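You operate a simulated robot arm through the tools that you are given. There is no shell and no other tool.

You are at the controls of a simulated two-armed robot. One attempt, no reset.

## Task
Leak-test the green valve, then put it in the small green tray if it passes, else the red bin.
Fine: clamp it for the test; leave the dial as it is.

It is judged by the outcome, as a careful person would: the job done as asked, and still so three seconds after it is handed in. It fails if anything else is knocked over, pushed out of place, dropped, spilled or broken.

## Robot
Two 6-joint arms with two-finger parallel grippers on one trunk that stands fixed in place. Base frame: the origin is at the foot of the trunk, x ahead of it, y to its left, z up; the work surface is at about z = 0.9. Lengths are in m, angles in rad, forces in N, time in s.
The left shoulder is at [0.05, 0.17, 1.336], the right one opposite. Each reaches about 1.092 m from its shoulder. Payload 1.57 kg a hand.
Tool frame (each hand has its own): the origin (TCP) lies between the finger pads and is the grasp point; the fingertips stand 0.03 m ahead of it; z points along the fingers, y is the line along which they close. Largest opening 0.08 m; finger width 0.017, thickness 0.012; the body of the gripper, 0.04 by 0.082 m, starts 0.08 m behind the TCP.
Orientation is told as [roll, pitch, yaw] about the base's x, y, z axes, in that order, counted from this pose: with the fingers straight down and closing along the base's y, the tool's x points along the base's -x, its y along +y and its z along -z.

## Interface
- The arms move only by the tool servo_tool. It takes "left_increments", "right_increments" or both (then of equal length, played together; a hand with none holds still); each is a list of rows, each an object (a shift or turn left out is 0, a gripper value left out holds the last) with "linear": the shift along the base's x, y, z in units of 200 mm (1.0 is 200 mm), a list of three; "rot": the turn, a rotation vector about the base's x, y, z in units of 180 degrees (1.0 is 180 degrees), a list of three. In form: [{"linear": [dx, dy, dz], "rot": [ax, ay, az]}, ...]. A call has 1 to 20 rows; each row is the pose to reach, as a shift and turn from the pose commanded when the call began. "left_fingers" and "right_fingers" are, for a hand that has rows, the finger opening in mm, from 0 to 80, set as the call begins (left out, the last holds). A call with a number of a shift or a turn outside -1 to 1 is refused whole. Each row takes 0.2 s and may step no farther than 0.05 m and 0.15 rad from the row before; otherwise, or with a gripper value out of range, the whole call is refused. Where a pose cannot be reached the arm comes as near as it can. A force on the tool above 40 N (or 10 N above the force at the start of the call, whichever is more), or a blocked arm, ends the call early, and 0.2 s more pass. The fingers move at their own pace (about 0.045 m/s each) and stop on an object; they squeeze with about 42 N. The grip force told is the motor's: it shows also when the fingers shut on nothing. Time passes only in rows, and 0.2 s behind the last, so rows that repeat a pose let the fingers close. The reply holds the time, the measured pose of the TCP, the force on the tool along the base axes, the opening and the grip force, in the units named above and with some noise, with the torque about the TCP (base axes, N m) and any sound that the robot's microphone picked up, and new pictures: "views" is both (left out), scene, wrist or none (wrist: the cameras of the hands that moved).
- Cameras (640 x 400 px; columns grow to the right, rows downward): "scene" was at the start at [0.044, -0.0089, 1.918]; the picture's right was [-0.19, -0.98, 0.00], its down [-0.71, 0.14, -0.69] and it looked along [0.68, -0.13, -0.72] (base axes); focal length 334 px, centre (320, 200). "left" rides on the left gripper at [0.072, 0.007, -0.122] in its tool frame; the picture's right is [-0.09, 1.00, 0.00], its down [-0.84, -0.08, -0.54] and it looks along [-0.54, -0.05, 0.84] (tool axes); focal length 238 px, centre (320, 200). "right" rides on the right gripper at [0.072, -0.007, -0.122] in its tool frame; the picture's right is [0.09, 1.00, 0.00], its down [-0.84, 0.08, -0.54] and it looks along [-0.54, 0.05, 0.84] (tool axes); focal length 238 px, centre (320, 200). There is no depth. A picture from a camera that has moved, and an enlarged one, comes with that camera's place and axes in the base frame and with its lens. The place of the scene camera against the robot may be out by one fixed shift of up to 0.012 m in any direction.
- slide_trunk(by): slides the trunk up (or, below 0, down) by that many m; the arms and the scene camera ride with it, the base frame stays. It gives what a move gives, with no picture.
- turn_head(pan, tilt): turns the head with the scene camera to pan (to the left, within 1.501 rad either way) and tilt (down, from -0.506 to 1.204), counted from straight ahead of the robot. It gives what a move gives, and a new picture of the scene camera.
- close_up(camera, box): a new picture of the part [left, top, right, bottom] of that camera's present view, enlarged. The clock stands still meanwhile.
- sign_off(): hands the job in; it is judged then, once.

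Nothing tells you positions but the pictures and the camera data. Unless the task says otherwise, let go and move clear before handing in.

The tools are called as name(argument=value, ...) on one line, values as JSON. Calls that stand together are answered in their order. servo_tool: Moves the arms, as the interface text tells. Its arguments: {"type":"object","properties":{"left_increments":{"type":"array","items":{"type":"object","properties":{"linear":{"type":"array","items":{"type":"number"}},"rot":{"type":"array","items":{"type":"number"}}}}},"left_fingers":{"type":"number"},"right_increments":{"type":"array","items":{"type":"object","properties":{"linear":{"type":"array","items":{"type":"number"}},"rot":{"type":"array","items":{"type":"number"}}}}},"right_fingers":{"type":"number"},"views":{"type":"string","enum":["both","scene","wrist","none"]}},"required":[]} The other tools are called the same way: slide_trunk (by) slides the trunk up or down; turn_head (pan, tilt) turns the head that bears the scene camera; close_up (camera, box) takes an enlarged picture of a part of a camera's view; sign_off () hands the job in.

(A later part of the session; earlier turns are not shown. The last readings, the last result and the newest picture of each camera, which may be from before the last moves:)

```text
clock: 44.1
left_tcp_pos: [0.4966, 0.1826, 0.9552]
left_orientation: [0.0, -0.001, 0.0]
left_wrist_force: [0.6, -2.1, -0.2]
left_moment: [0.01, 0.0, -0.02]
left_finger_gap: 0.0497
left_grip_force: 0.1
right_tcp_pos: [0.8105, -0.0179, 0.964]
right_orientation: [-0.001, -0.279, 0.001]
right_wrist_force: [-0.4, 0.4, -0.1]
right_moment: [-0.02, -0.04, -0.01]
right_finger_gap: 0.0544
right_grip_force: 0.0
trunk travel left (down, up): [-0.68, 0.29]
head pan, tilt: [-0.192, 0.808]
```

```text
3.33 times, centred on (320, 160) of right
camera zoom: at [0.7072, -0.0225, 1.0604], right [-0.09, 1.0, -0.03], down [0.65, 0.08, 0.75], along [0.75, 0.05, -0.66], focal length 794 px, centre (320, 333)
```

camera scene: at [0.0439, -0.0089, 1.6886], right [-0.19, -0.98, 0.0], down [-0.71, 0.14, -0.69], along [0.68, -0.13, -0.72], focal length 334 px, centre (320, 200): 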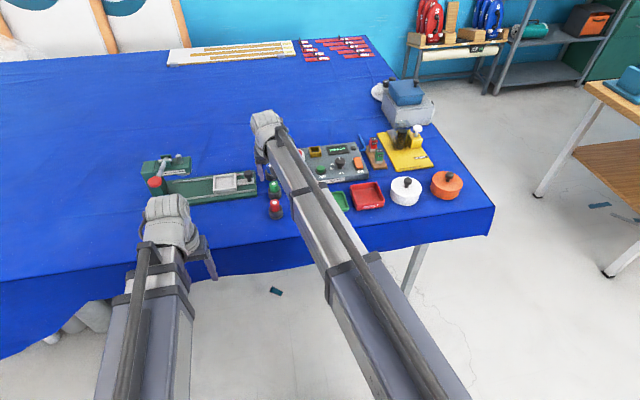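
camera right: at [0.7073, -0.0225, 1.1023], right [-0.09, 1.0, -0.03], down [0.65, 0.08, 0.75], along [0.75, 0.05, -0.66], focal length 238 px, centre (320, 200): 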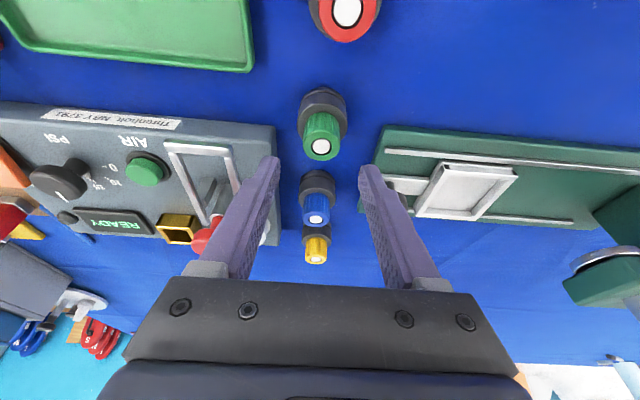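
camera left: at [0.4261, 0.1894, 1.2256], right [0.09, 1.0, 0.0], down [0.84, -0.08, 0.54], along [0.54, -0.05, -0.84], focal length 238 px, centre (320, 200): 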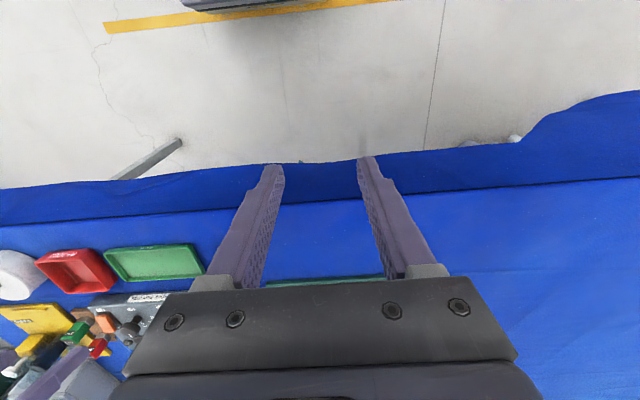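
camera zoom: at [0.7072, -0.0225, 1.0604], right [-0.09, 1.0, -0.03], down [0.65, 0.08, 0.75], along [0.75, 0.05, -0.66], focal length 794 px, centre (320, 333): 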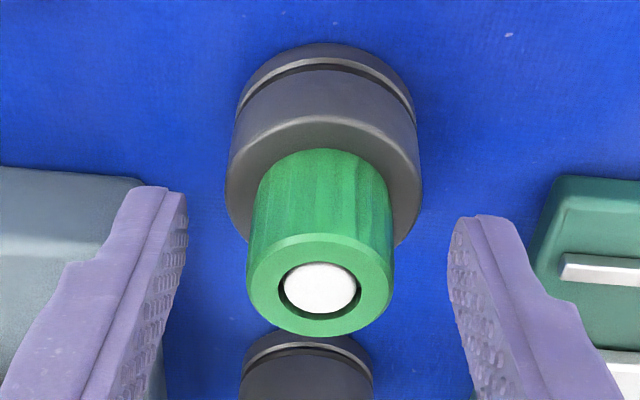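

servo_tool(right_increments=[{"linear": [0, 0, 0]}, {"linear": [0, 0, 0]}, {"linear": [0, 0, 0]}, {"linear": [0, 0, 0]}, {"linear": [0, 0, 0]}], right_fingers=10, views="wrist")

close_up(camera="right", box=[240, 100, 400, 220])

```text
clock: 45.3
left_tcp_pos: [0.4968, 0.182, 0.9553]
left_orientation: [-0.001, -0.001, 0.0]
left_wrist_force: [0.3, 0.5, 0.0]
left_moment: [0.0, 0.04, 0.0]
left_finger_gap: 0.0501
left_grip_force: 0.1
right_tcp_pos: [0.811, -0.0167, 0.9644]
right_orientation: [0.001, -0.277, 0.002]
right_wrist_force: [-0.4, 0.4, -0.2]
right_moment: [0.03, -0.05, 0.01]
right_finger_gap: 0.0264
right_grip_force: 37.5
trunk travel left (down, up): [-0.68, 0.29]
head pan, tilt: [-0.192, 0.808]
camera right: at [0.7073, -0.0225, 1.0603], right [-0.09, 1.0, -0.03], down [0.65, 0.08, 0.75], along [0.75, 0.05, -0.66], focal length 238 px, centre (320, 200)
```

right: 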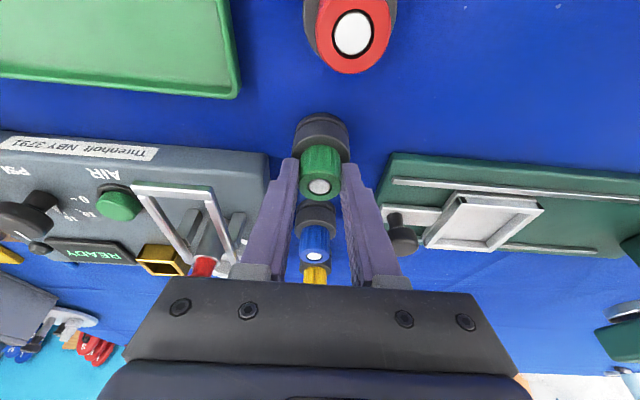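

```text
3.33 times, centred on (320, 160) of right
camera zoom: at [0.7073, -0.0225, 1.0603], right [-0.09, 1.0, -0.03], down [0.65, 0.08, 0.75], along [0.75, 0.05, -0.66], focal length 794 px, centre (320, 333)
```

zoom: 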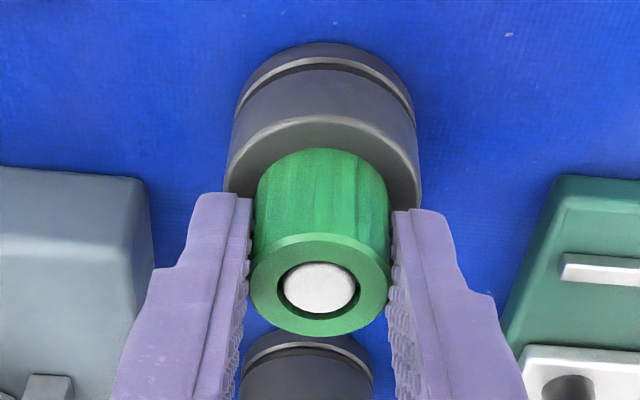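

I have the valve held vertically. I'll lift it clear of the red knob and carry it over the seat.

slide_trunk(by=0.135)

servo_tool(right_increments=[{"linear": [0.12, 0, 0]}, {"linear": [0.24, -0.05, 0]}, {"linear": [0.36, -0.12, 0]}, {"linear": [0.48, -0.2, 0]}, {"linear": [0.6, -0.3, 0]}, {"linear": [0.7, -0.4, 0]}, {"linear": [0.72, -0.44, 0]}, {"linear": [0.72, -0.44, 0]}, {"linear": [0.72, -0.44, 0]}], views="both")

close_up(camera="right", box=[240, 100, 400, 220])

```text
clock: 46.9
left_tcp_pos: [0.4961, 0.1824, 1.0897]
left_orientation: [0.0, 0.0, 0.001]
left_wrist_force: [0.2, -0.4, 0.9]
left_moment: [0.01, 0.03, 0.03]
left_finger_gap: 0.05
left_grip_force: 0.0
right_tcp_pos: [0.8107, -0.0175, 1.0992]
right_orientation: [-0.001, -0.28, -0.001]
right_wrist_force: [-0.7, 0.0, -0.8]
right_moment: [-0.01, -0.02, 0.0]
right_finger_gap: 0.0265
right_grip_force: 37.8
trunk travel left (down, up): [-0.815, 0.155]
head pan, tilt: [-0.192, 0.808]
```

```text
clock: 48.9
left_tcp_pos: [0.496, 0.1829, 1.0905]
left_orientation: [-0.001, 0.0, 0.0]
left_wrist_force: [-0.5, -0.5, 0.0]
left_moment: [-0.05, 0.02, -0.01]
left_finger_gap: 0.0502
left_grip_force: 0.0
right_tcp_pos: [0.9546, -0.1059, 1.0981]
right_orientation: [0.001, -0.279, 0.001]
right_wrist_force: [0.7, 0.0, -1.0]
right_moment: [0.04, 0.0, -0.02]
right_finger_gap: 0.0263
right_grip_force: 37.2
trunk travel left (down, up): [-0.815, 0.155]
head pan, tilt: [-0.192, 0.808]
camera scene: at [0.044, -0.0089, 1.7815], right [-0.19, -0.98, 0.0], down [-0.71, 0.14, -0.69], along [0.68, -0.13, -0.72], focal length 334 px, centre (320, 200)
camera right: at [0.8515, -0.1109, 1.1953], right [-0.09, 1.0, -0.03], down [0.65, 0.08, 0.75], along [0.75, 0.05, -0.66], focal length 238 px, centre (320, 200)
```

scene: 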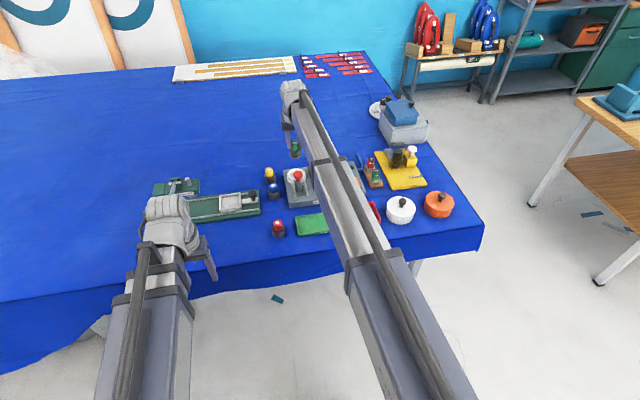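
right: 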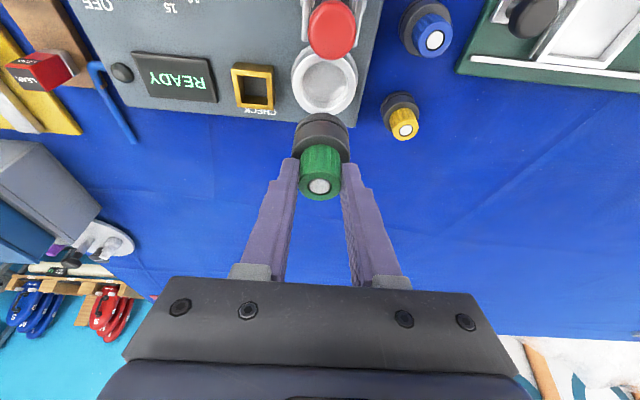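

```text
3.33 times, centred on (320, 160) of right
camera zoom: at [0.8515, -0.1109, 1.1953], right [-0.09, 1.0, -0.03], down [0.65, 0.08, 0.75], along [0.75, 0.05, -0.66], focal length 794 px, centre (320, 333)
```

zoom: 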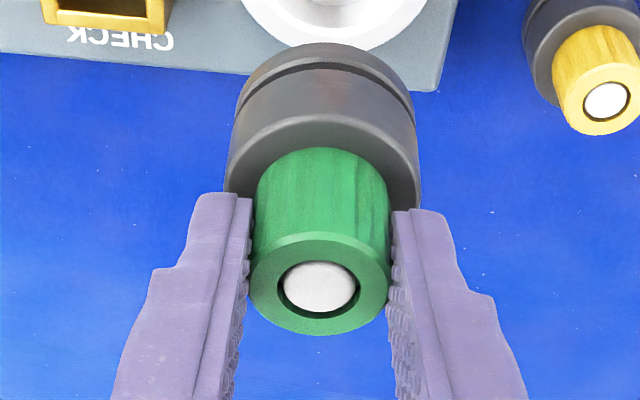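

close_up(camera="right", box=[260, 0, 400, 130])

close_up(camera="right", box=[285, 30, 365, 120])

```text
3.08 times, centred on (330, 65) of right
camera zoom: at [0.8515, -0.1109, 1.1953], right [-0.09, 1.0, -0.03], down [0.65, 0.08, 0.75], along [0.75, 0.05, -0.66], focal length 733 px, centre (289, 615)
```

zoom: 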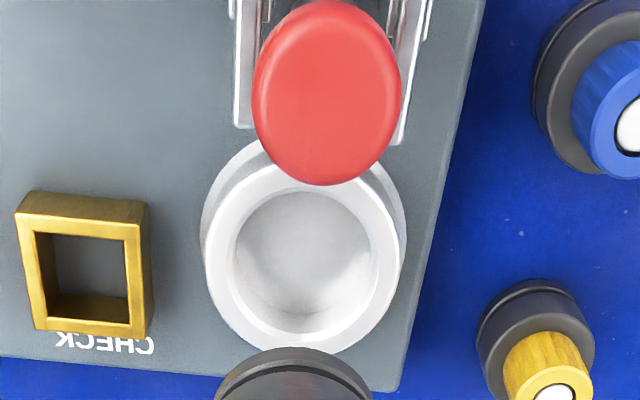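

```text
4.44 times, centred on (325, 75) of right
camera zoom: at [0.8515, -0.1109, 1.1953], right [-0.09, 1.0, -0.03], down [0.65, 0.08, 0.75], along [0.75, 0.05, -0.66], focal length 1059 px, centre (298, 756)
```

zoom: 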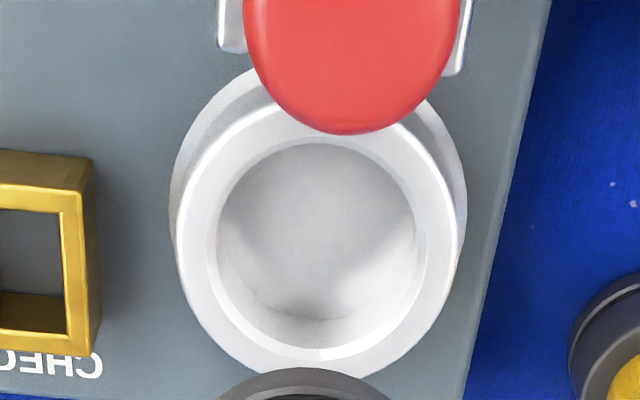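

The seat cup shows clearly and the valve is aligned with it to within about a millimetre. I'll lower until the valve's underside is just above the rim and re-check.

servo_tool(right_increments=[{"linear": [0, 0.003, 0]}, {"linear": [0, 0.003, 0]}], views="none")

slide_trunk(by=-0.078)

servo_tool(right_increments=[{"linear": [0, 0, 0]}], views="both")

close_up(camera="right", box=[240, 60, 400, 180])

close_up(camera="scene", box=[265, 125, 335, 185])

```text
clock: 49.5
left_tcp_pos: [0.4967, 0.1823, 1.0893]
left_orientation: [0.001, 0.0, 0.0]
left_wrist_force: [-0.4, 0.5, 0.0]
left_moment: [0.03, 0.0, 0.03]
left_finger_gap: 0.0501
left_grip_force: 0.0
right_tcp_pos: [0.955, -0.1051, 1.0989]
right_orientation: [0.001, -0.28, -0.001]
right_wrist_force: [-0.5, 0.1, -0.8]
right_moment: [0.0, -0.01, 0.03]
right_finger_gap: 0.0264
right_grip_force: 37.3
trunk travel left (down, up): [-0.815, 0.155]
head pan, tilt: [-0.192, 0.808]
```

```text
clock: 50.7
left_tcp_pos: [0.497, 0.1831, 1.0121]
left_orientation: [0.0, -0.001, 0.0]
left_wrist_force: [0.1, -0.7, -0.5]
left_moment: [0.04, -0.02, 0.0]
left_finger_gap: 0.05
left_grip_force: 0.0
right_tcp_pos: [0.955, -0.1049, 1.0213]
right_orientation: [0.0, -0.279, -0.001]
right_wrist_force: [-1.5, 0.2, -0.5]
right_moment: [-0.03, 0.03, 0.0]
right_finger_gap: 0.0265
right_grip_force: 37.3
trunk travel left (down, up): [-0.737, 0.233]
head pan, tilt: [-0.192, 0.808]
```

```text
clock: 51.1
left_tcp_pos: [0.4966, 0.183, 1.0116]
left_orientation: [0.0, -0.001, 0.001]
left_wrist_force: [0.0, 0.2, 0.6]
left_moment: [0.0, 0.02, 0.0]
left_finger_gap: 0.0504
left_grip_force: 0.0
right_tcp_pos: [0.9544, -0.1056, 1.0215]
right_orientation: [0.0, -0.278, -0.001]
right_wrist_force: [-0.5, 0.0, -1.0]
right_moment: [-0.02, 0.03, -0.01]
right_finger_gap: 0.0261
right_grip_force: 37.0
trunk travel left (down, up): [-0.737, 0.233]
head pan, tilt: [-0.192, 0.808]
camera scene: at [0.044, -0.0089, 1.7036], right [-0.19, -0.98, 0.0], down [-0.71, 0.14, -0.69], along [0.68, -0.13, -0.72], focal length 334 px, centre (320, 200)
camera right: at [0.8514, -0.11, 1.1173], right [-0.09, 1.0, -0.03], down [0.65, 0.08, 0.75], along [0.75, 0.05, -0.66], focal length 238 px, centre (320, 200)
```

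scene: 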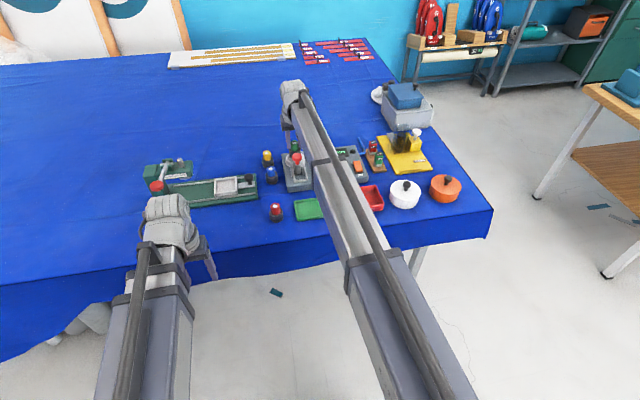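
right: 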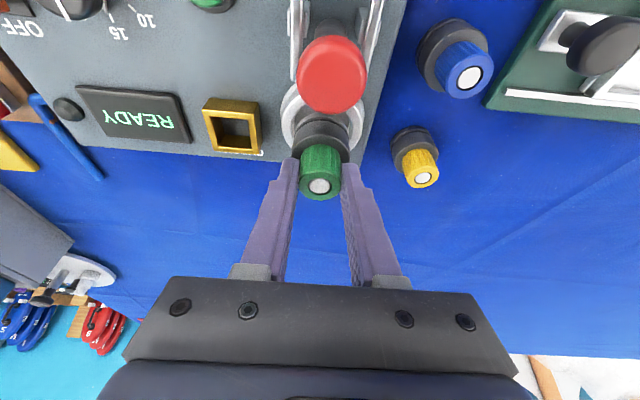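

```text
3.33 times, centred on (320, 120) of right
camera zoom: at [0.8514, -0.11, 1.1173], right [-0.09, 1.0, -0.03], down [0.65, 0.08, 0.75], along [0.75, 0.05, -0.66], focal length 794 px, centre (320, 467)
```

zoom: 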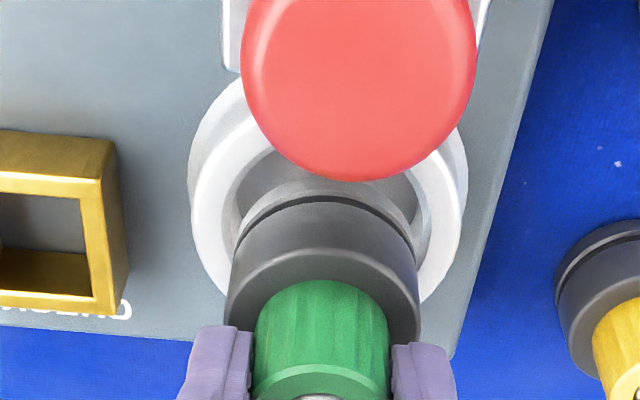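

```text
6.67 times, centred on (300, 155) of scene
camera zoom: at [0.044, -0.0089, 1.7036], right [-0.19, -0.98, 0.0], down [-0.71, 0.14, -0.69], along [0.68, -0.13, -0.72], focal length 2223 px, centre (453, 500)
```

zoom: 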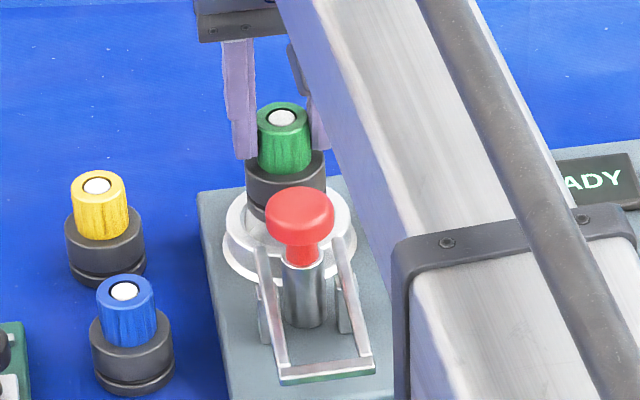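

Alignment looks good in both views. I'll lower in small steps and watch the forces.

slide_trunk(by=-0.012)

slide_trunk(by=-0.005)

close_up(camera="right", box=[240, 60, 400, 180])

close_up(camera="scene", box=[265, 125, 335, 185])

```text
clock: 51.7
left_tcp_pos: [0.4962, 0.1833, 0.9993]
left_orientation: [0.0, 0.0, 0.0]
left_wrist_force: [-0.5, -0.3, 0.2]
left_moment: [0.02, 0.01, -0.03]
left_finger_gap: 0.0502
left_grip_force: 0.0
right_tcp_pos: [0.9534, -0.1045, 1.0084]
right_orientation: [0.0, -0.281, -0.001]
right_wrist_force: [-0.6, 0.1, -0.8]
right_moment: [0.03, 0.0, -0.02]
right_finger_gap: 0.0263
right_grip_force: 37.3
trunk travel left (down, up): [-0.725, 0.245]
head pan, tilt: [-0.192, 0.808]
```

```text
clock: 52.2
left_tcp_pos: [0.4962, 0.1825, 0.9947]
left_orientation: [0.0, 0.0, -0.001]
left_wrist_force: [0.7, 0.1, 0.6]
left_moment: [0.01, -0.02, 0.01]
left_finger_gap: 0.0501
left_grip_force: 0.1
right_tcp_pos: [0.955, -0.105, 1.004]
right_orientation: [-0.001, -0.279, 0.0]
right_wrist_force: [0.2, 0.7, -0.9]
right_moment: [-0.02, 0.0, 0.03]
right_finger_gap: 0.0264
right_grip_force: 36.7
trunk travel left (down, up): [-0.72, 0.25]
head pan, tilt: [-0.192, 0.808]
```

```text
3.33 times, centred on (320, 120) of right
camera zoom: at [0.8514, -0.11, 1.1003], right [-0.09, 1.0, -0.03], down [0.65, 0.08, 0.75], along [0.75, 0.05, -0.66], focal length 794 px, centre (320, 467)
```

zoom: 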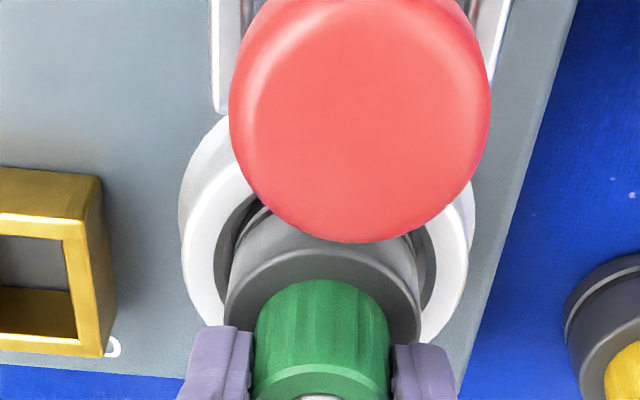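

```text
6.67 times, centred on (300, 155) of scene
camera zoom: at [0.044, -0.0089, 1.6865], right [-0.19, -0.98, 0.0], down [-0.71, 0.14, -0.69], along [0.68, -0.13, -0.72], focal length 2223 px, centre (453, 500)
```

zoom: 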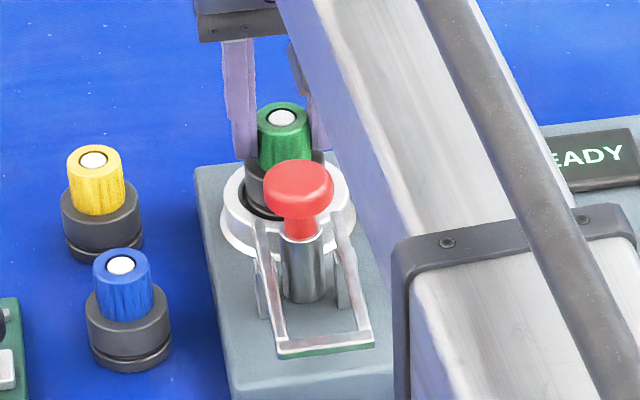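

The underside is now inside the rim with no contact force. I'll continue in small steps until it touches the floor of the cup.

slide_trunk(by=-0.004)

slide_trunk(by=-0.003)

slide_trunk(by=-0.002)

```text
clock: 52.7
left_tcp_pos: [0.4972, 0.1823, 0.9908]
left_orientation: [-0.001, -0.002, 0.0]
left_wrist_force: [0.0, 0.5, -0.8]
left_moment: [-0.02, -0.04, 0.01]
left_finger_gap: 0.0502
left_grip_force: 0.0
right_tcp_pos: [0.9552, -0.104, 0.999]
right_orientation: [0.001, -0.281, -0.001]
right_wrist_force: [-0.6, -0.5, -0.8]
right_moment: [0.0, 0.0, -0.01]
right_finger_gap: 0.0268
right_grip_force: 37.3
trunk travel left (down, up): [-0.716, 0.254]
head pan, tilt: [-0.192, 0.808]
```

```text
clock: 53.2
left_tcp_pos: [0.4972, 0.1834, 0.9889]
left_orientation: [0.0, 0.0, 0.001]
left_wrist_force: [0.0, -0.1, -0.9]
left_moment: [0.02, 0.02, 0.04]
left_finger_gap: 0.0499
left_grip_force: 0.0
right_tcp_pos: [0.9545, -0.104, 0.9964]
right_orientation: [0.001, -0.279, 0.0]
right_wrist_force: [-0.8, -0.8, -0.5]
right_moment: [0.03, 0.02, 0.03]
right_finger_gap: 0.0265
right_grip_force: 37.6
trunk travel left (down, up): [-0.713, 0.257]
head pan, tilt: [-0.192, 0.808]
```

```text
clock: 53.8
left_tcp_pos: [0.496, 0.1833, 0.9852]
left_orientation: [0.0, 0.001, 0.0]
left_wrist_force: [0.0, -0.5, -0.8]
left_moment: [0.04, 0.02, 0.0]
left_finger_gap: 0.0501
left_grip_force: 0.1
right_tcp_pos: [0.9548, -0.1053, 0.9931]
right_orientation: [0.0, -0.278, 0.001]
right_wrist_force: [-0.2, -0.2, -1.3]
right_moment: [0.0, 0.02, -0.03]
right_finger_gap: 0.0262
right_grip_force: 37.0
trunk travel left (down, up): [-0.711, 0.259]
head pan, tilt: [-0.192, 0.808]
```

slide_trunk(by=-0.002)

slide_trunk(by=-0.002)

close_up(camera="right", box=[240, 60, 400, 180])

close_up(camera="scene", box=[265, 125, 335, 185])

```text
clock: 54.3
left_tcp_pos: [0.4965, 0.183, 0.9842]
left_orientation: [0.001, -0.001, -0.001]
left_wrist_force: [-0.5, -0.1, -0.2]
left_moment: [0.02, 0.02, -0.01]
left_finger_gap: 0.0502
left_grip_force: 0.0
right_tcp_pos: [0.9549, -0.1042, 0.9941]
right_orientation: [0.001, -0.284, 0.001]
right_wrist_force: [3.1, 0.0, 14.5]
right_moment: [0.06, -0.17, 0.01]
right_finger_gap: 0.0263
right_grip_force: 37.3
trunk travel left (down, up): [-0.709, 0.261]
head pan, tilt: [-0.192, 0.808]
```

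```text
clock: 54.8
left_tcp_pos: [0.4948, 0.1826, 0.9833]
left_orientation: [0.001, 0.0, -0.001]
left_wrist_force: [0.6, -0.4, 0.3]
left_moment: [0.02, 0.01, 0.0]
left_finger_gap: 0.0499
left_grip_force: 0.2
right_tcp_pos: [0.9526, -0.1046, 0.9932]
right_orientation: [-0.001, -0.285, 0.001]
right_wrist_force: [7.9, -0.1, 27.4]
right_moment: [0.18, -0.49, -0.01]
right_finger_gap: 0.0262
right_grip_force: 37.9
trunk travel left (down, up): [-0.707, 0.263]
head pan, tilt: [-0.192, 0.808]
```

```text
3.33 times, centred on (320, 120) of right
camera zoom: at [0.8504, -0.1099, 1.089], right [-0.09, 1.0, -0.03], down [0.65, 0.08, 0.75], along [0.75, 0.05, -0.66], focal length 794 px, centre (320, 467)
```

zoom: 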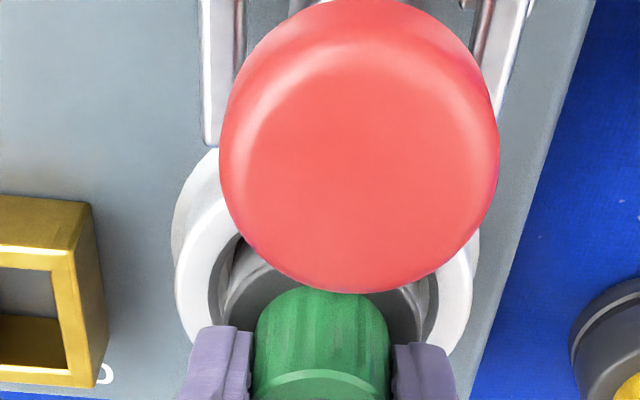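

```text
6.67 times, centred on (300, 155) of scene
camera zoom: at [0.0412, -0.0086, 1.6739], right [-0.19, -0.98, 0.0], down [-0.71, 0.14, -0.69], along [0.68, -0.13, -0.72], focal length 2223 px, centre (453, 500)
```

zoom: 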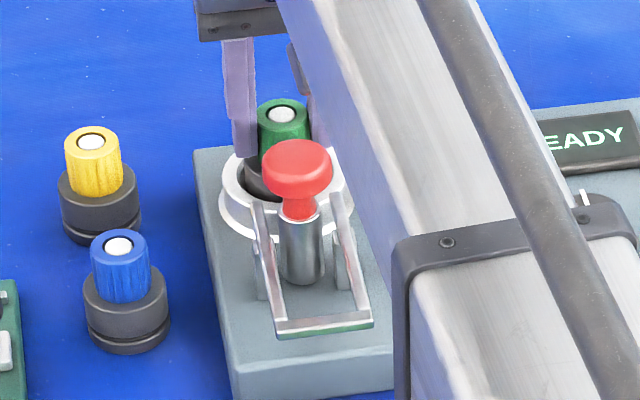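

The valve touched the cup floor at about z = 0.930, so its shoulder sits level with the fork's underside. I'll back off 3 mm to unload, then release.

slide_trunk(by=0.003)

servo_tool(right_increments=[{"linear": [0, 0, 0]}, {"linear": [0, 0, 0]}, {"linear": [0, 0, 0]}], right_fingers=46, views="wrist")

close_up(camera="right", box=[240, 60, 400, 220])

```text
clock: 55.3
left_tcp_pos: [0.4968, 0.1839, 0.9844]
left_orientation: [0.0, 0.0, 0.001]
left_wrist_force: [0.5, 0.9, 0.1]
left_moment: [-0.02, -0.02, -0.01]
left_finger_gap: 0.0502
left_grip_force: 0.0
right_tcp_pos: [0.9536, -0.1043, 0.994]
right_orientation: [0.0, -0.279, 0.0]
right_wrist_force: [0.1, 0.0, -1.8]
right_moment: [0.01, -0.01, -0.02]
right_finger_gap: 0.0264
right_grip_force: 37.5
trunk travel left (down, up): [-0.71, 0.26]
head pan, tilt: [-0.192, 0.808]
```

```text
clock: 56.1
left_tcp_pos: [0.4969, 0.1824, 0.9853]
left_orientation: [0.0, -0.001, 0.0]
left_wrist_force: [0.5, -0.1, -0.8]
left_moment: [0.0, -0.01, 0.0]
left_finger_gap: 0.0499
left_grip_force: 0.0
right_tcp_pos: [0.9551, -0.1047, 0.9931]
right_orientation: [0.0, -0.28, 0.001]
right_wrist_force: [-0.1, 0.2, -0.6]
right_moment: [-0.01, 0.01, 0.02]
right_finger_gap: 0.0457
right_grip_force: 0.0
trunk travel left (down, up): [-0.71, 0.26]
head pan, tilt: [-0.192, 0.808]
camera right: at [0.8514, -0.11, 1.0903], right [-0.09, 1.0, -0.03], down [0.65, 0.08, 0.75], along [0.75, 0.05, -0.66], focal length 238 px, centre (320, 200)
```

right: 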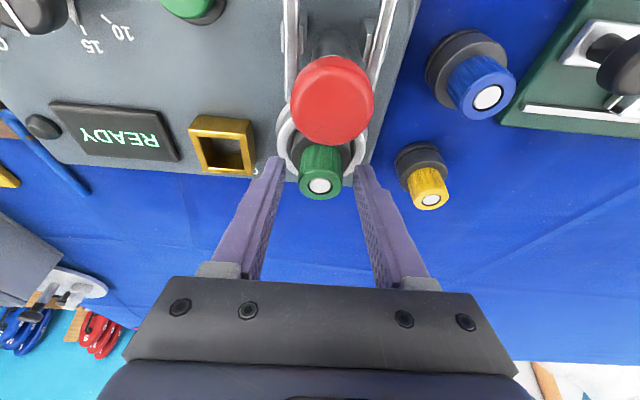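

```text
2.50 times, centred on (320, 140) of right
camera zoom: at [0.8514, -0.11, 1.0903], right [-0.09, 1.0, -0.03], down [0.65, 0.08, 0.75], along [0.75, 0.05, -0.66], focal length 596 px, centre (320, 350)
```

zoom: 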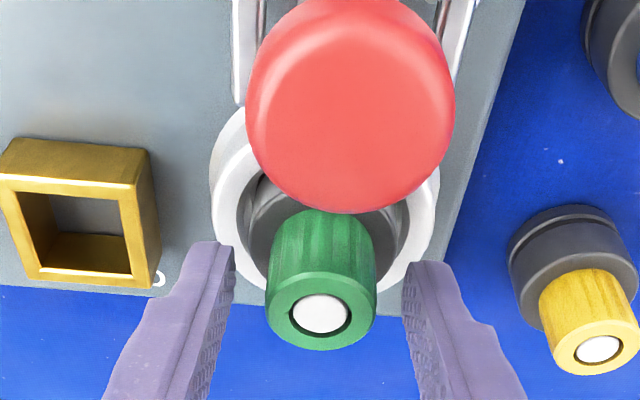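

The valve stands upright in the seat. I'll raise, go back to the fork's crossbar and grip it as before.

slide_trunk(by=0.1)

servo_tool(right_increments=[{"linear": [-0.12, 0, 0]}, {"linear": [-0.24, 0, 0]}, {"linear": [-0.36, 0, 0]}, {"linear": [-0.48, 0, 0]}, {"linear": [-0.6, 0, 0]}, {"linear": [-0.7, -0.002, 0]}, {"linear": [-0.7, -0.002, 0]}, {"linear": [-0.7, -0.002, 0]}], right_fingers=66, views="both")

close_up(camera="right", box=[240, 120, 400, 280])

close_up(camera="scene", box=[265, 135, 335, 195])

```text
clock: 57.5
left_tcp_pos: [0.4959, 0.1833, 1.0854]
left_orientation: [0.001, -0.002, -0.001]
left_wrist_force: [-0.2, -0.3, -0.8]
left_moment: [0.01, -0.02, -0.02]
left_finger_gap: 0.0502
left_grip_force: 0.0
right_tcp_pos: [0.9551, -0.1038, 1.0946]
right_orientation: [0.0, -0.279, 0.001]
right_wrist_force: [-0.5, 0.3, -1.2]
right_moment: [0.0, 0.0, -0.01]
right_finger_gap: 0.0458
right_grip_force: 0.1
trunk travel left (down, up): [-0.81, 0.16]
head pan, tilt: [-0.192, 0.808]
```

```text
clock: 59.3
left_tcp_pos: [0.4977, 0.182, 1.0855]
left_orientation: [0.001, -0.001, -0.001]
left_wrist_force: [0.5, 0.5, -0.6]
left_moment: [0.03, 0.0, 0.01]
left_finger_gap: 0.0499
left_grip_force: 0.1
right_tcp_pos: [0.813, -0.1054, 1.0941]
right_orientation: [0.0, -0.279, 0.001]
right_wrist_force: [-0.5, 0.0, -0.9]
right_moment: [0.01, 0.02, 0.03]
right_finger_gap: 0.0659
right_grip_force: 0.1
trunk travel left (down, up): [-0.81, 0.16]
head pan, tilt: [-0.192, 0.808]
camera scene: at [0.0438, -0.0089, 1.7766], right [-0.19, -0.98, 0.0], down [-0.71, 0.14, -0.69], along [0.68, -0.13, -0.72], focal length 334 px, centre (320, 200)
camera right: at [0.7112, -0.1102, 1.1904], right [-0.09, 1.0, -0.03], down [0.65, 0.08, 0.75], along [0.75, 0.05, -0.66], focal length 238 px, centre (320, 200)
```

scene: 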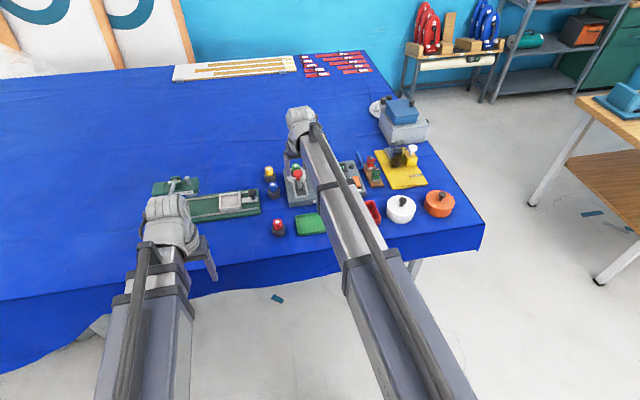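
right: 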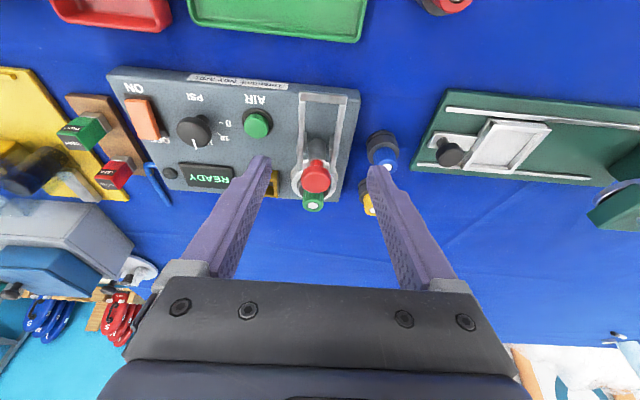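

```text
2.50 times, centred on (320, 200) of right
camera zoom: at [0.7112, -0.1102, 1.1904], right [-0.09, 1.0, -0.03], down [0.65, 0.08, 0.75], along [0.75, 0.05, -0.66], focal length 596 px, centre (320, 200)
```

zoom: 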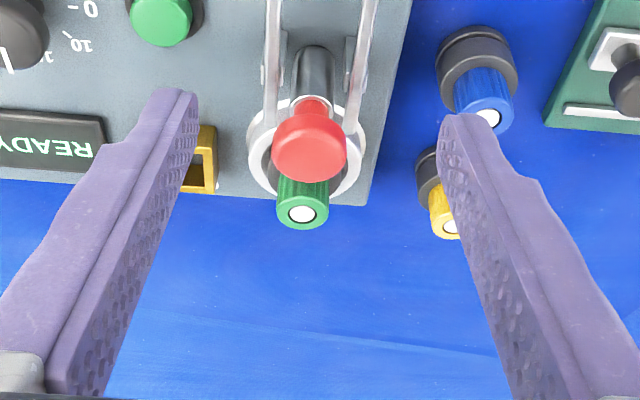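

```text
6.67 times, centred on (300, 165) of scene
camera zoom: at [0.0438, -0.0089, 1.7766], right [-0.19, -0.98, 0.0], down [-0.71, 0.14, -0.69], along [0.68, -0.13, -0.72], focal length 2223 px, centre (453, 433)
```

zoom: 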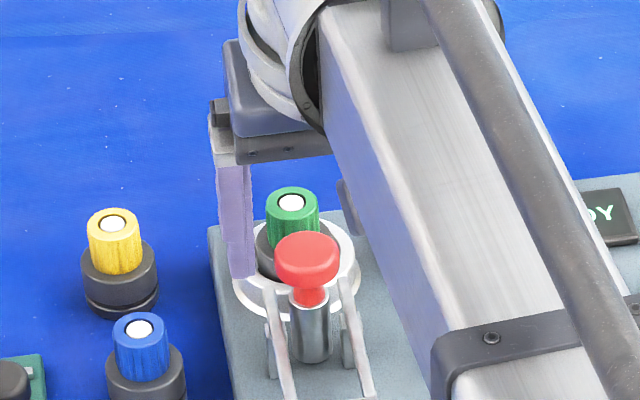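

The valve is seated and upright. I'll lower to the fork height and grip it.

slide_trunk(by=-0.1135)

close_up(camera="right", box=[240, 120, 400, 240])

servo_tool(right_increments=[{"linear": [0, 0, 0]}, {"linear": [0, 0, 0]}, {"linear": [0, 0, 0]}, {"linear": [0, 0, 0]}], right_fingers=42, views="wrist")

```text
clock: 60.7
left_tcp_pos: [0.4959, 0.1828, 0.9719]
left_orientation: [0.0, -0.001, 0.001]
left_wrist_force: [-0.6, -0.3, 0.1]
left_moment: [0.03, -0.03, 0.02]
left_finger_gap: 0.0498
left_grip_force: 0.1
right_tcp_pos: [0.8148, -0.1051, 0.98]
right_orientation: [0.0, -0.28, 0.0]
right_wrist_force: [0.5, 0.0, -0.7]
right_moment: [-0.01, 0.01, -0.03]
right_finger_gap: 0.0661
right_grip_force: 0.0
trunk travel left (down, up): [-0.697, 0.273]
head pan, tilt: [-0.192, 0.808]
```

```text
3.33 times, centred on (320, 180) of right
camera zoom: at [0.7112, -0.1102, 1.0769], right [-0.09, 1.0, -0.03], down [0.65, 0.08, 0.75], along [0.75, 0.05, -0.66], focal length 794 px, centre (320, 267)
```

zoom: 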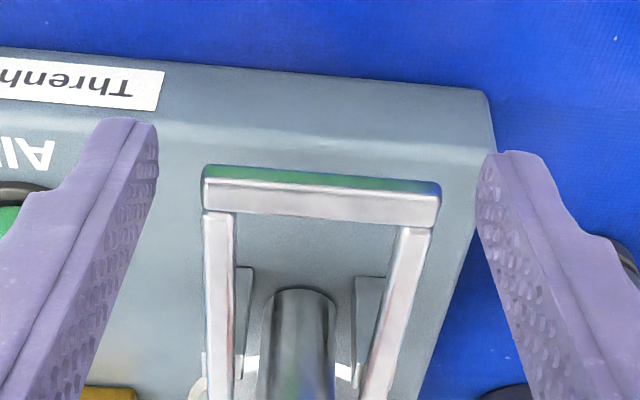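

```text
clock: 61.7
left_tcp_pos: [0.4974, 0.1824, 0.9719]
left_orientation: [-0.001, 0.001, 0.0]
left_wrist_force: [-0.5, 0.1, -0.6]
left_moment: [0.01, -0.02, 0.01]
left_finger_gap: 0.0501
left_grip_force: 0.1
right_tcp_pos: [0.8165, -0.1043, 0.9795]
right_orientation: [0.0, -0.28, 0.001]
right_wrist_force: [0.7, 2.0, -0.7]
right_moment: [0.07, 0.0, 0.04]
right_finger_gap: 0.0469
right_grip_force: 40.0
trunk travel left (down, up): [-0.697, 0.273]
head pan, tilt: [-0.192, 0.808]
camera right: at [0.7113, -0.11, 1.0768], right [-0.09, 1.0, -0.03], down [0.65, 0.08, 0.75], along [0.75, 0.05, -0.66], focal length 238 px, centre (320, 200)
```

right: 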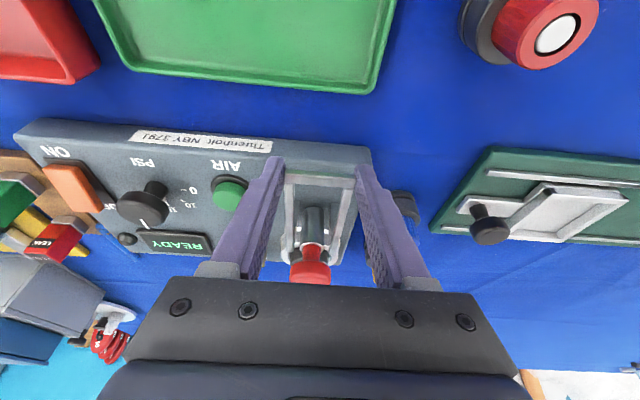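

Gripped. I'll slide the fork forward about 20 mm, which stops just short of the valve's shoulder, and check.

servo_tool(right_increments=[{"linear": [0.025, 0, 0]}, {"linear": [0.05, 0, 0]}, {"linear": [0.075, 0, 0]}, {"linear": [0.1, 0, 0]}, {"linear": [0.1, 0, 0]}], views="both")

close_up(camera="right", box=[240, 130, 400, 290])

close_up(camera="scene", box=[265, 125, 335, 185])

```text
clock: 62.9
left_tcp_pos: [0.4974, 0.1839, 0.9714]
left_orientation: [0.0, 0.0, 0.001]
left_wrist_force: [0.2, -0.1, 0.2]
left_moment: [-0.01, 0.02, -0.01]
left_finger_gap: 0.0503
left_grip_force: 0.1
right_tcp_pos: [0.8354, -0.1067, 0.9805]
right_orientation: [0.001, -0.279, 0.001]
right_wrist_force: [0.3, 2.2, -0.5]
right_moment: [-0.03, -0.02, -0.01]
right_finger_gap: 0.0467
right_grip_force: 45.6
trunk travel left (down, up): [-0.697, 0.273]
head pan, tilt: [-0.192, 0.808]
camera scene: at [0.044, -0.0086, 1.6631], right [-0.19, -0.98, 0.0], down [-0.71, 0.14, -0.69], along [0.68, -0.13, -0.72], focal length 334 px, centre (320, 200)
camera right: at [0.7318, -0.11, 1.0768], right [-0.09, 1.0, -0.03], down [0.65, 0.08, 0.75], along [0.75, 0.05, -0.66], focal length 238 px, centre (320, 200)
```

scene: 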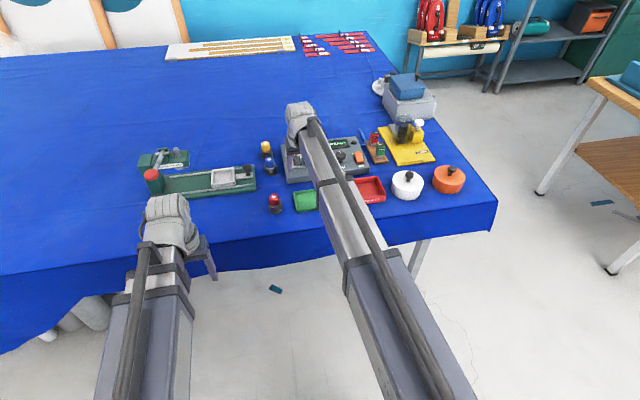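
right: 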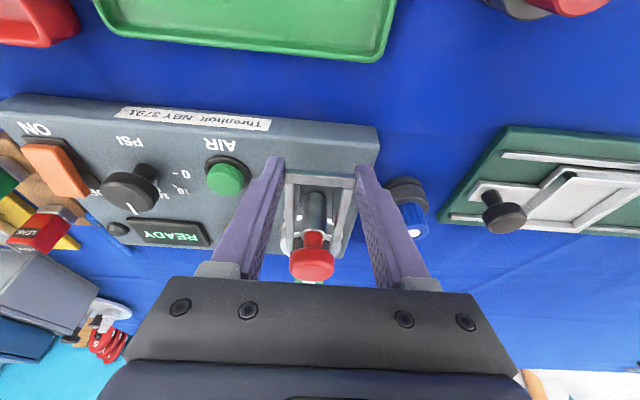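

```text
2.50 times, centred on (320, 210) of right
camera zoom: at [0.7318, -0.11, 1.0768], right [-0.09, 1.0, -0.03], down [0.65, 0.08, 0.75], along [0.75, 0.05, -0.66], focal length 596 px, centre (320, 175)
```

zoom: 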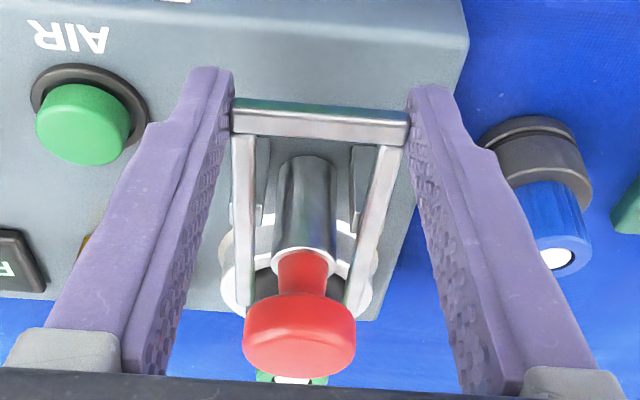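

```text
6.67 times, centred on (300, 155) of scene
camera zoom: at [0.044, -0.0086, 1.6631], right [-0.19, -0.98, 0.0], down [-0.71, 0.14, -0.69], along [0.68, -0.13, -0.72], focal length 2223 px, centre (453, 500)
```

zoom: 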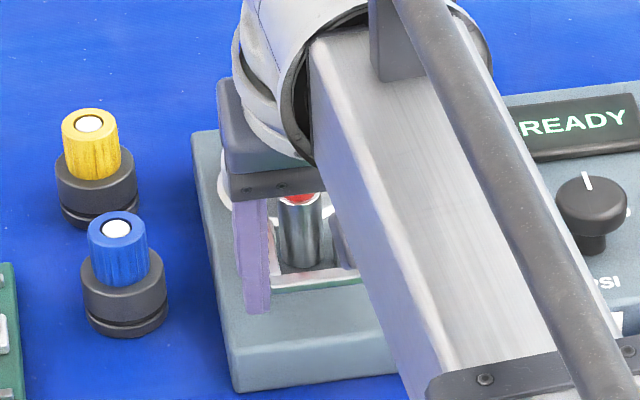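

It slides freely. I'll go on a further 12 mm onto the shoulder and watch the forces.

servo_tool(right_increments=[{"linear": [0.02, 0, 0]}, {"linear": [0.04, 0, 0]}, {"linear": [0.06, 0, 0]}, {"linear": [0.06, 0, 0]}], views="none")

close_up(camera="right", box=[240, 130, 400, 290])

```text
clock: 63.9
left_tcp_pos: [0.4971, 0.1832, 0.9708]
left_orientation: [0.0, -0.001, 0.0]
left_wrist_force: [0.0, 0.0, -0.2]
left_moment: [0.01, 0.0, 0.04]
left_finger_gap: 0.05
left_grip_force: 0.1
right_tcp_pos: [0.8462, -0.106, 0.9802]
right_orientation: [-0.001, -0.279, -0.002]
right_wrist_force: [-0.7, 2.4, -0.6]
right_moment: [0.04, 0.14, 0.02]
right_finger_gap: 0.0465
right_grip_force: 45.3
trunk travel left (down, up): [-0.697, 0.273]
head pan, tilt: [-0.192, 0.808]
```

```text
2.50 times, centred on (320, 210) of right
camera zoom: at [0.7435, -0.1099, 1.0768], right [-0.09, 1.0, -0.03], down [0.65, 0.08, 0.75], along [0.75, 0.05, -0.66], focal length 596 px, centre (320, 175)
```

zoom: 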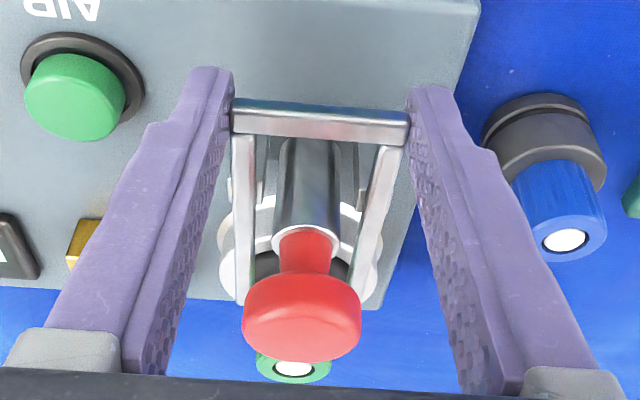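

servo_tool(right_increments=[{"linear": [0.02, 0, 0]}, {"linear": [0.04, 0, 0]}, {"linear": [0.06, 0, 0]}, {"linear": [0.06, 0, 0]}], views="wrist")

close_up(camera="right", box=[240, 130, 400, 290])

```text
clock: 64.9
left_tcp_pos: [0.4973, 0.1831, 0.9721]
left_orientation: [0.002, 0.0, 0.0]
left_wrist_force: [0.2, 0.2, -0.9]
left_moment: [-0.02, -0.02, -0.03]
left_finger_gap: 0.0499
left_grip_force: 0.1
right_tcp_pos: [0.8591, -0.1044, 0.9795]
right_orientation: [0.001, -0.279, 0.001]
right_wrist_force: [-0.1, 2.7, -0.1]
right_moment: [0.01, 0.33, 0.02]
right_finger_gap: 0.0465
right_grip_force: 44.5
trunk travel left (down, up): [-0.697, 0.273]
head pan, tilt: [-0.192, 0.808]
camera right: at [0.7554, -0.1099, 1.0768], right [-0.09, 1.0, -0.03], down [0.65, 0.08, 0.75], along [0.75, 0.05, -0.66], focal length 238 px, centre (320, 200)
```

right: 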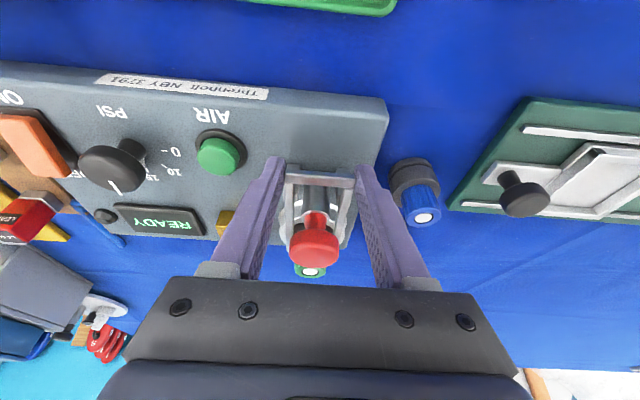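

```text
2.50 times, centred on (320, 210) of right
camera zoom: at [0.7554, -0.1099, 1.0768], right [-0.09, 1.0, -0.03], down [0.65, 0.08, 0.75], along [0.75, 0.05, -0.66], focal length 596 px, centre (320, 175)
```

zoom: 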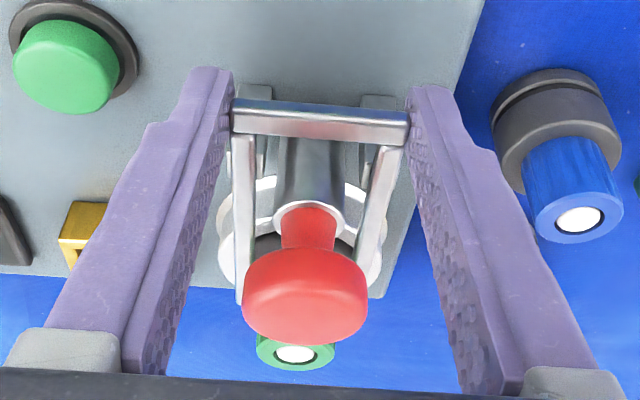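

The fork now reaches the valve's centre line and still slides freely. The gripping fingers would soon meet the posts, so I'll release, rise, close the fingers and push the crossbar from behind.

servo_tool(right_increments=[{"linear": [0, 0, 0]}, {"linear": [0, 0, 0]}, {"linear": [0, 0, 0]}], right_fingers=66, views="none")

slide_trunk(by=0.05)

servo_tool(right_increments=[{"linear": [-0.06, 0, 0]}, {"linear": [-0.12, 0, 0]}, {"linear": [-0.12, 0, 0]}, {"linear": [-0.12, 0, 0]}, {"linear": [-0.12, 0, 0]}, {"linear": [-0.12, 0, 0]}], right_fingers=0, views="wrist")

close_up(camera="right", box=[240, 130, 400, 290])

close_up(camera="scene", box=[265, 125, 335, 185])

```text
clock: 65.7
left_tcp_pos: [0.4962, 0.1832, 0.9714]
left_orientation: [0.001, -0.001, 0.001]
left_wrist_force: [-0.2, -0.5, 0.5]
left_moment: [0.0, 0.02, -0.01]
left_finger_gap: 0.0502
left_grip_force: 0.0
right_tcp_pos: [0.8582, -0.1058, 0.9805]
right_orientation: [0.0, -0.279, 0.0]
right_wrist_force: [-0.7, -0.4, 0.0]
right_moment: [0.02, -0.01, -0.04]
right_finger_gap: 0.066
right_grip_force: 0.1
trunk travel left (down, up): [-0.697, 0.273]
head pan, tilt: [-0.192, 0.808]
```

```text
clock: 66.6
left_tcp_pos: [0.4968, 0.182, 1.0211]
left_orientation: [0.0, 0.0, 0.001]
left_wrist_force: [-0.3, -0.1, -0.5]
left_moment: [0.02, 0.0, 0.0]
left_finger_gap: 0.0502
left_grip_force: 0.0
right_tcp_pos: [0.8587, -0.1055, 1.0302]
right_orientation: [0.0, -0.279, 0.0]
right_wrist_force: [0.0, -0.3, -0.3]
right_moment: [0.03, 0.02, 0.02]
right_finger_gap: 0.0659
right_grip_force: 0.0
trunk travel left (down, up): [-0.747, 0.223]
head pan, tilt: [-0.192, 0.808]
```

```text
clock: 68.0
left_tcp_pos: [0.4972, 0.1821, 1.0205]
left_orientation: [0.0, -0.001, 0.001]
left_wrist_force: [-0.1, -0.6, -0.1]
left_moment: [0.0, 0.01, 0.01]
left_finger_gap: 0.05
left_grip_force: 0.0
right_tcp_pos: [0.8352, -0.1055, 1.0286]
right_orientation: [-0.001, -0.28, 0.0]
right_wrist_force: [-0.2, -0.2, -0.2]
right_moment: [0.0, 0.01, -0.03]
right_finger_gap: 0.0
right_grip_force: 20.8
trunk travel left (down, up): [-0.747, 0.223]
head pan, tilt: [-0.192, 0.808]
camera right: at [0.7316, -0.1104, 1.1268], right [-0.09, 1.0, -0.03], down [0.65, 0.08, 0.75], along [0.75, 0.05, -0.66], focal length 238 px, centre (320, 200)
```

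right: 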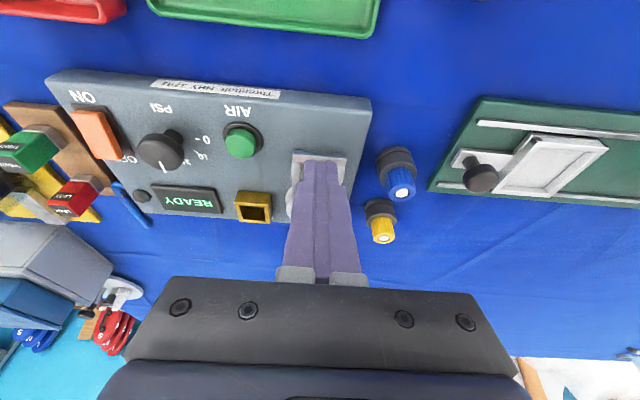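

```text
2.50 times, centred on (320, 210) of right
camera zoom: at [0.7316, -0.1104, 1.1268], right [-0.09, 1.0, -0.03], down [0.65, 0.08, 0.75], along [0.75, 0.05, -0.66], focal length 596 px, centre (320, 175)
```

zoom: 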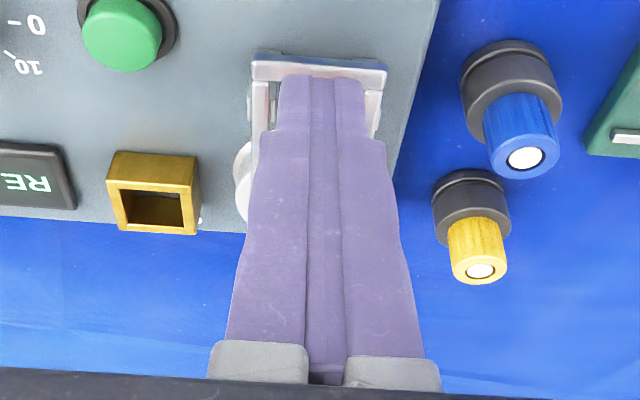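

```text
6.67 times, centred on (300, 155) of scene
camera zoom: at [0.0439, -0.0089, 1.713], right [-0.19, -0.98, 0.0], down [-0.71, 0.14, -0.69], along [0.68, -0.13, -0.72], focal length 2223 px, centre (453, 500)
```

zoom: 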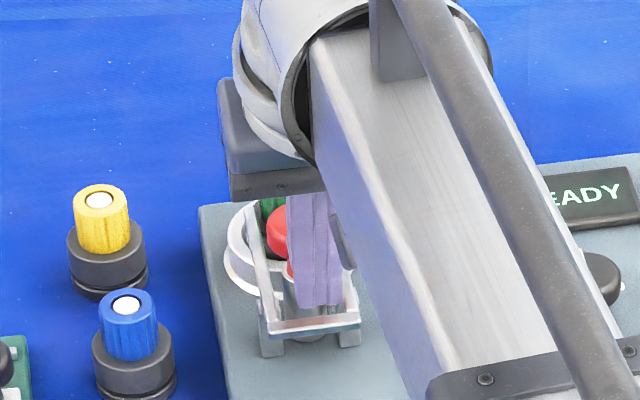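

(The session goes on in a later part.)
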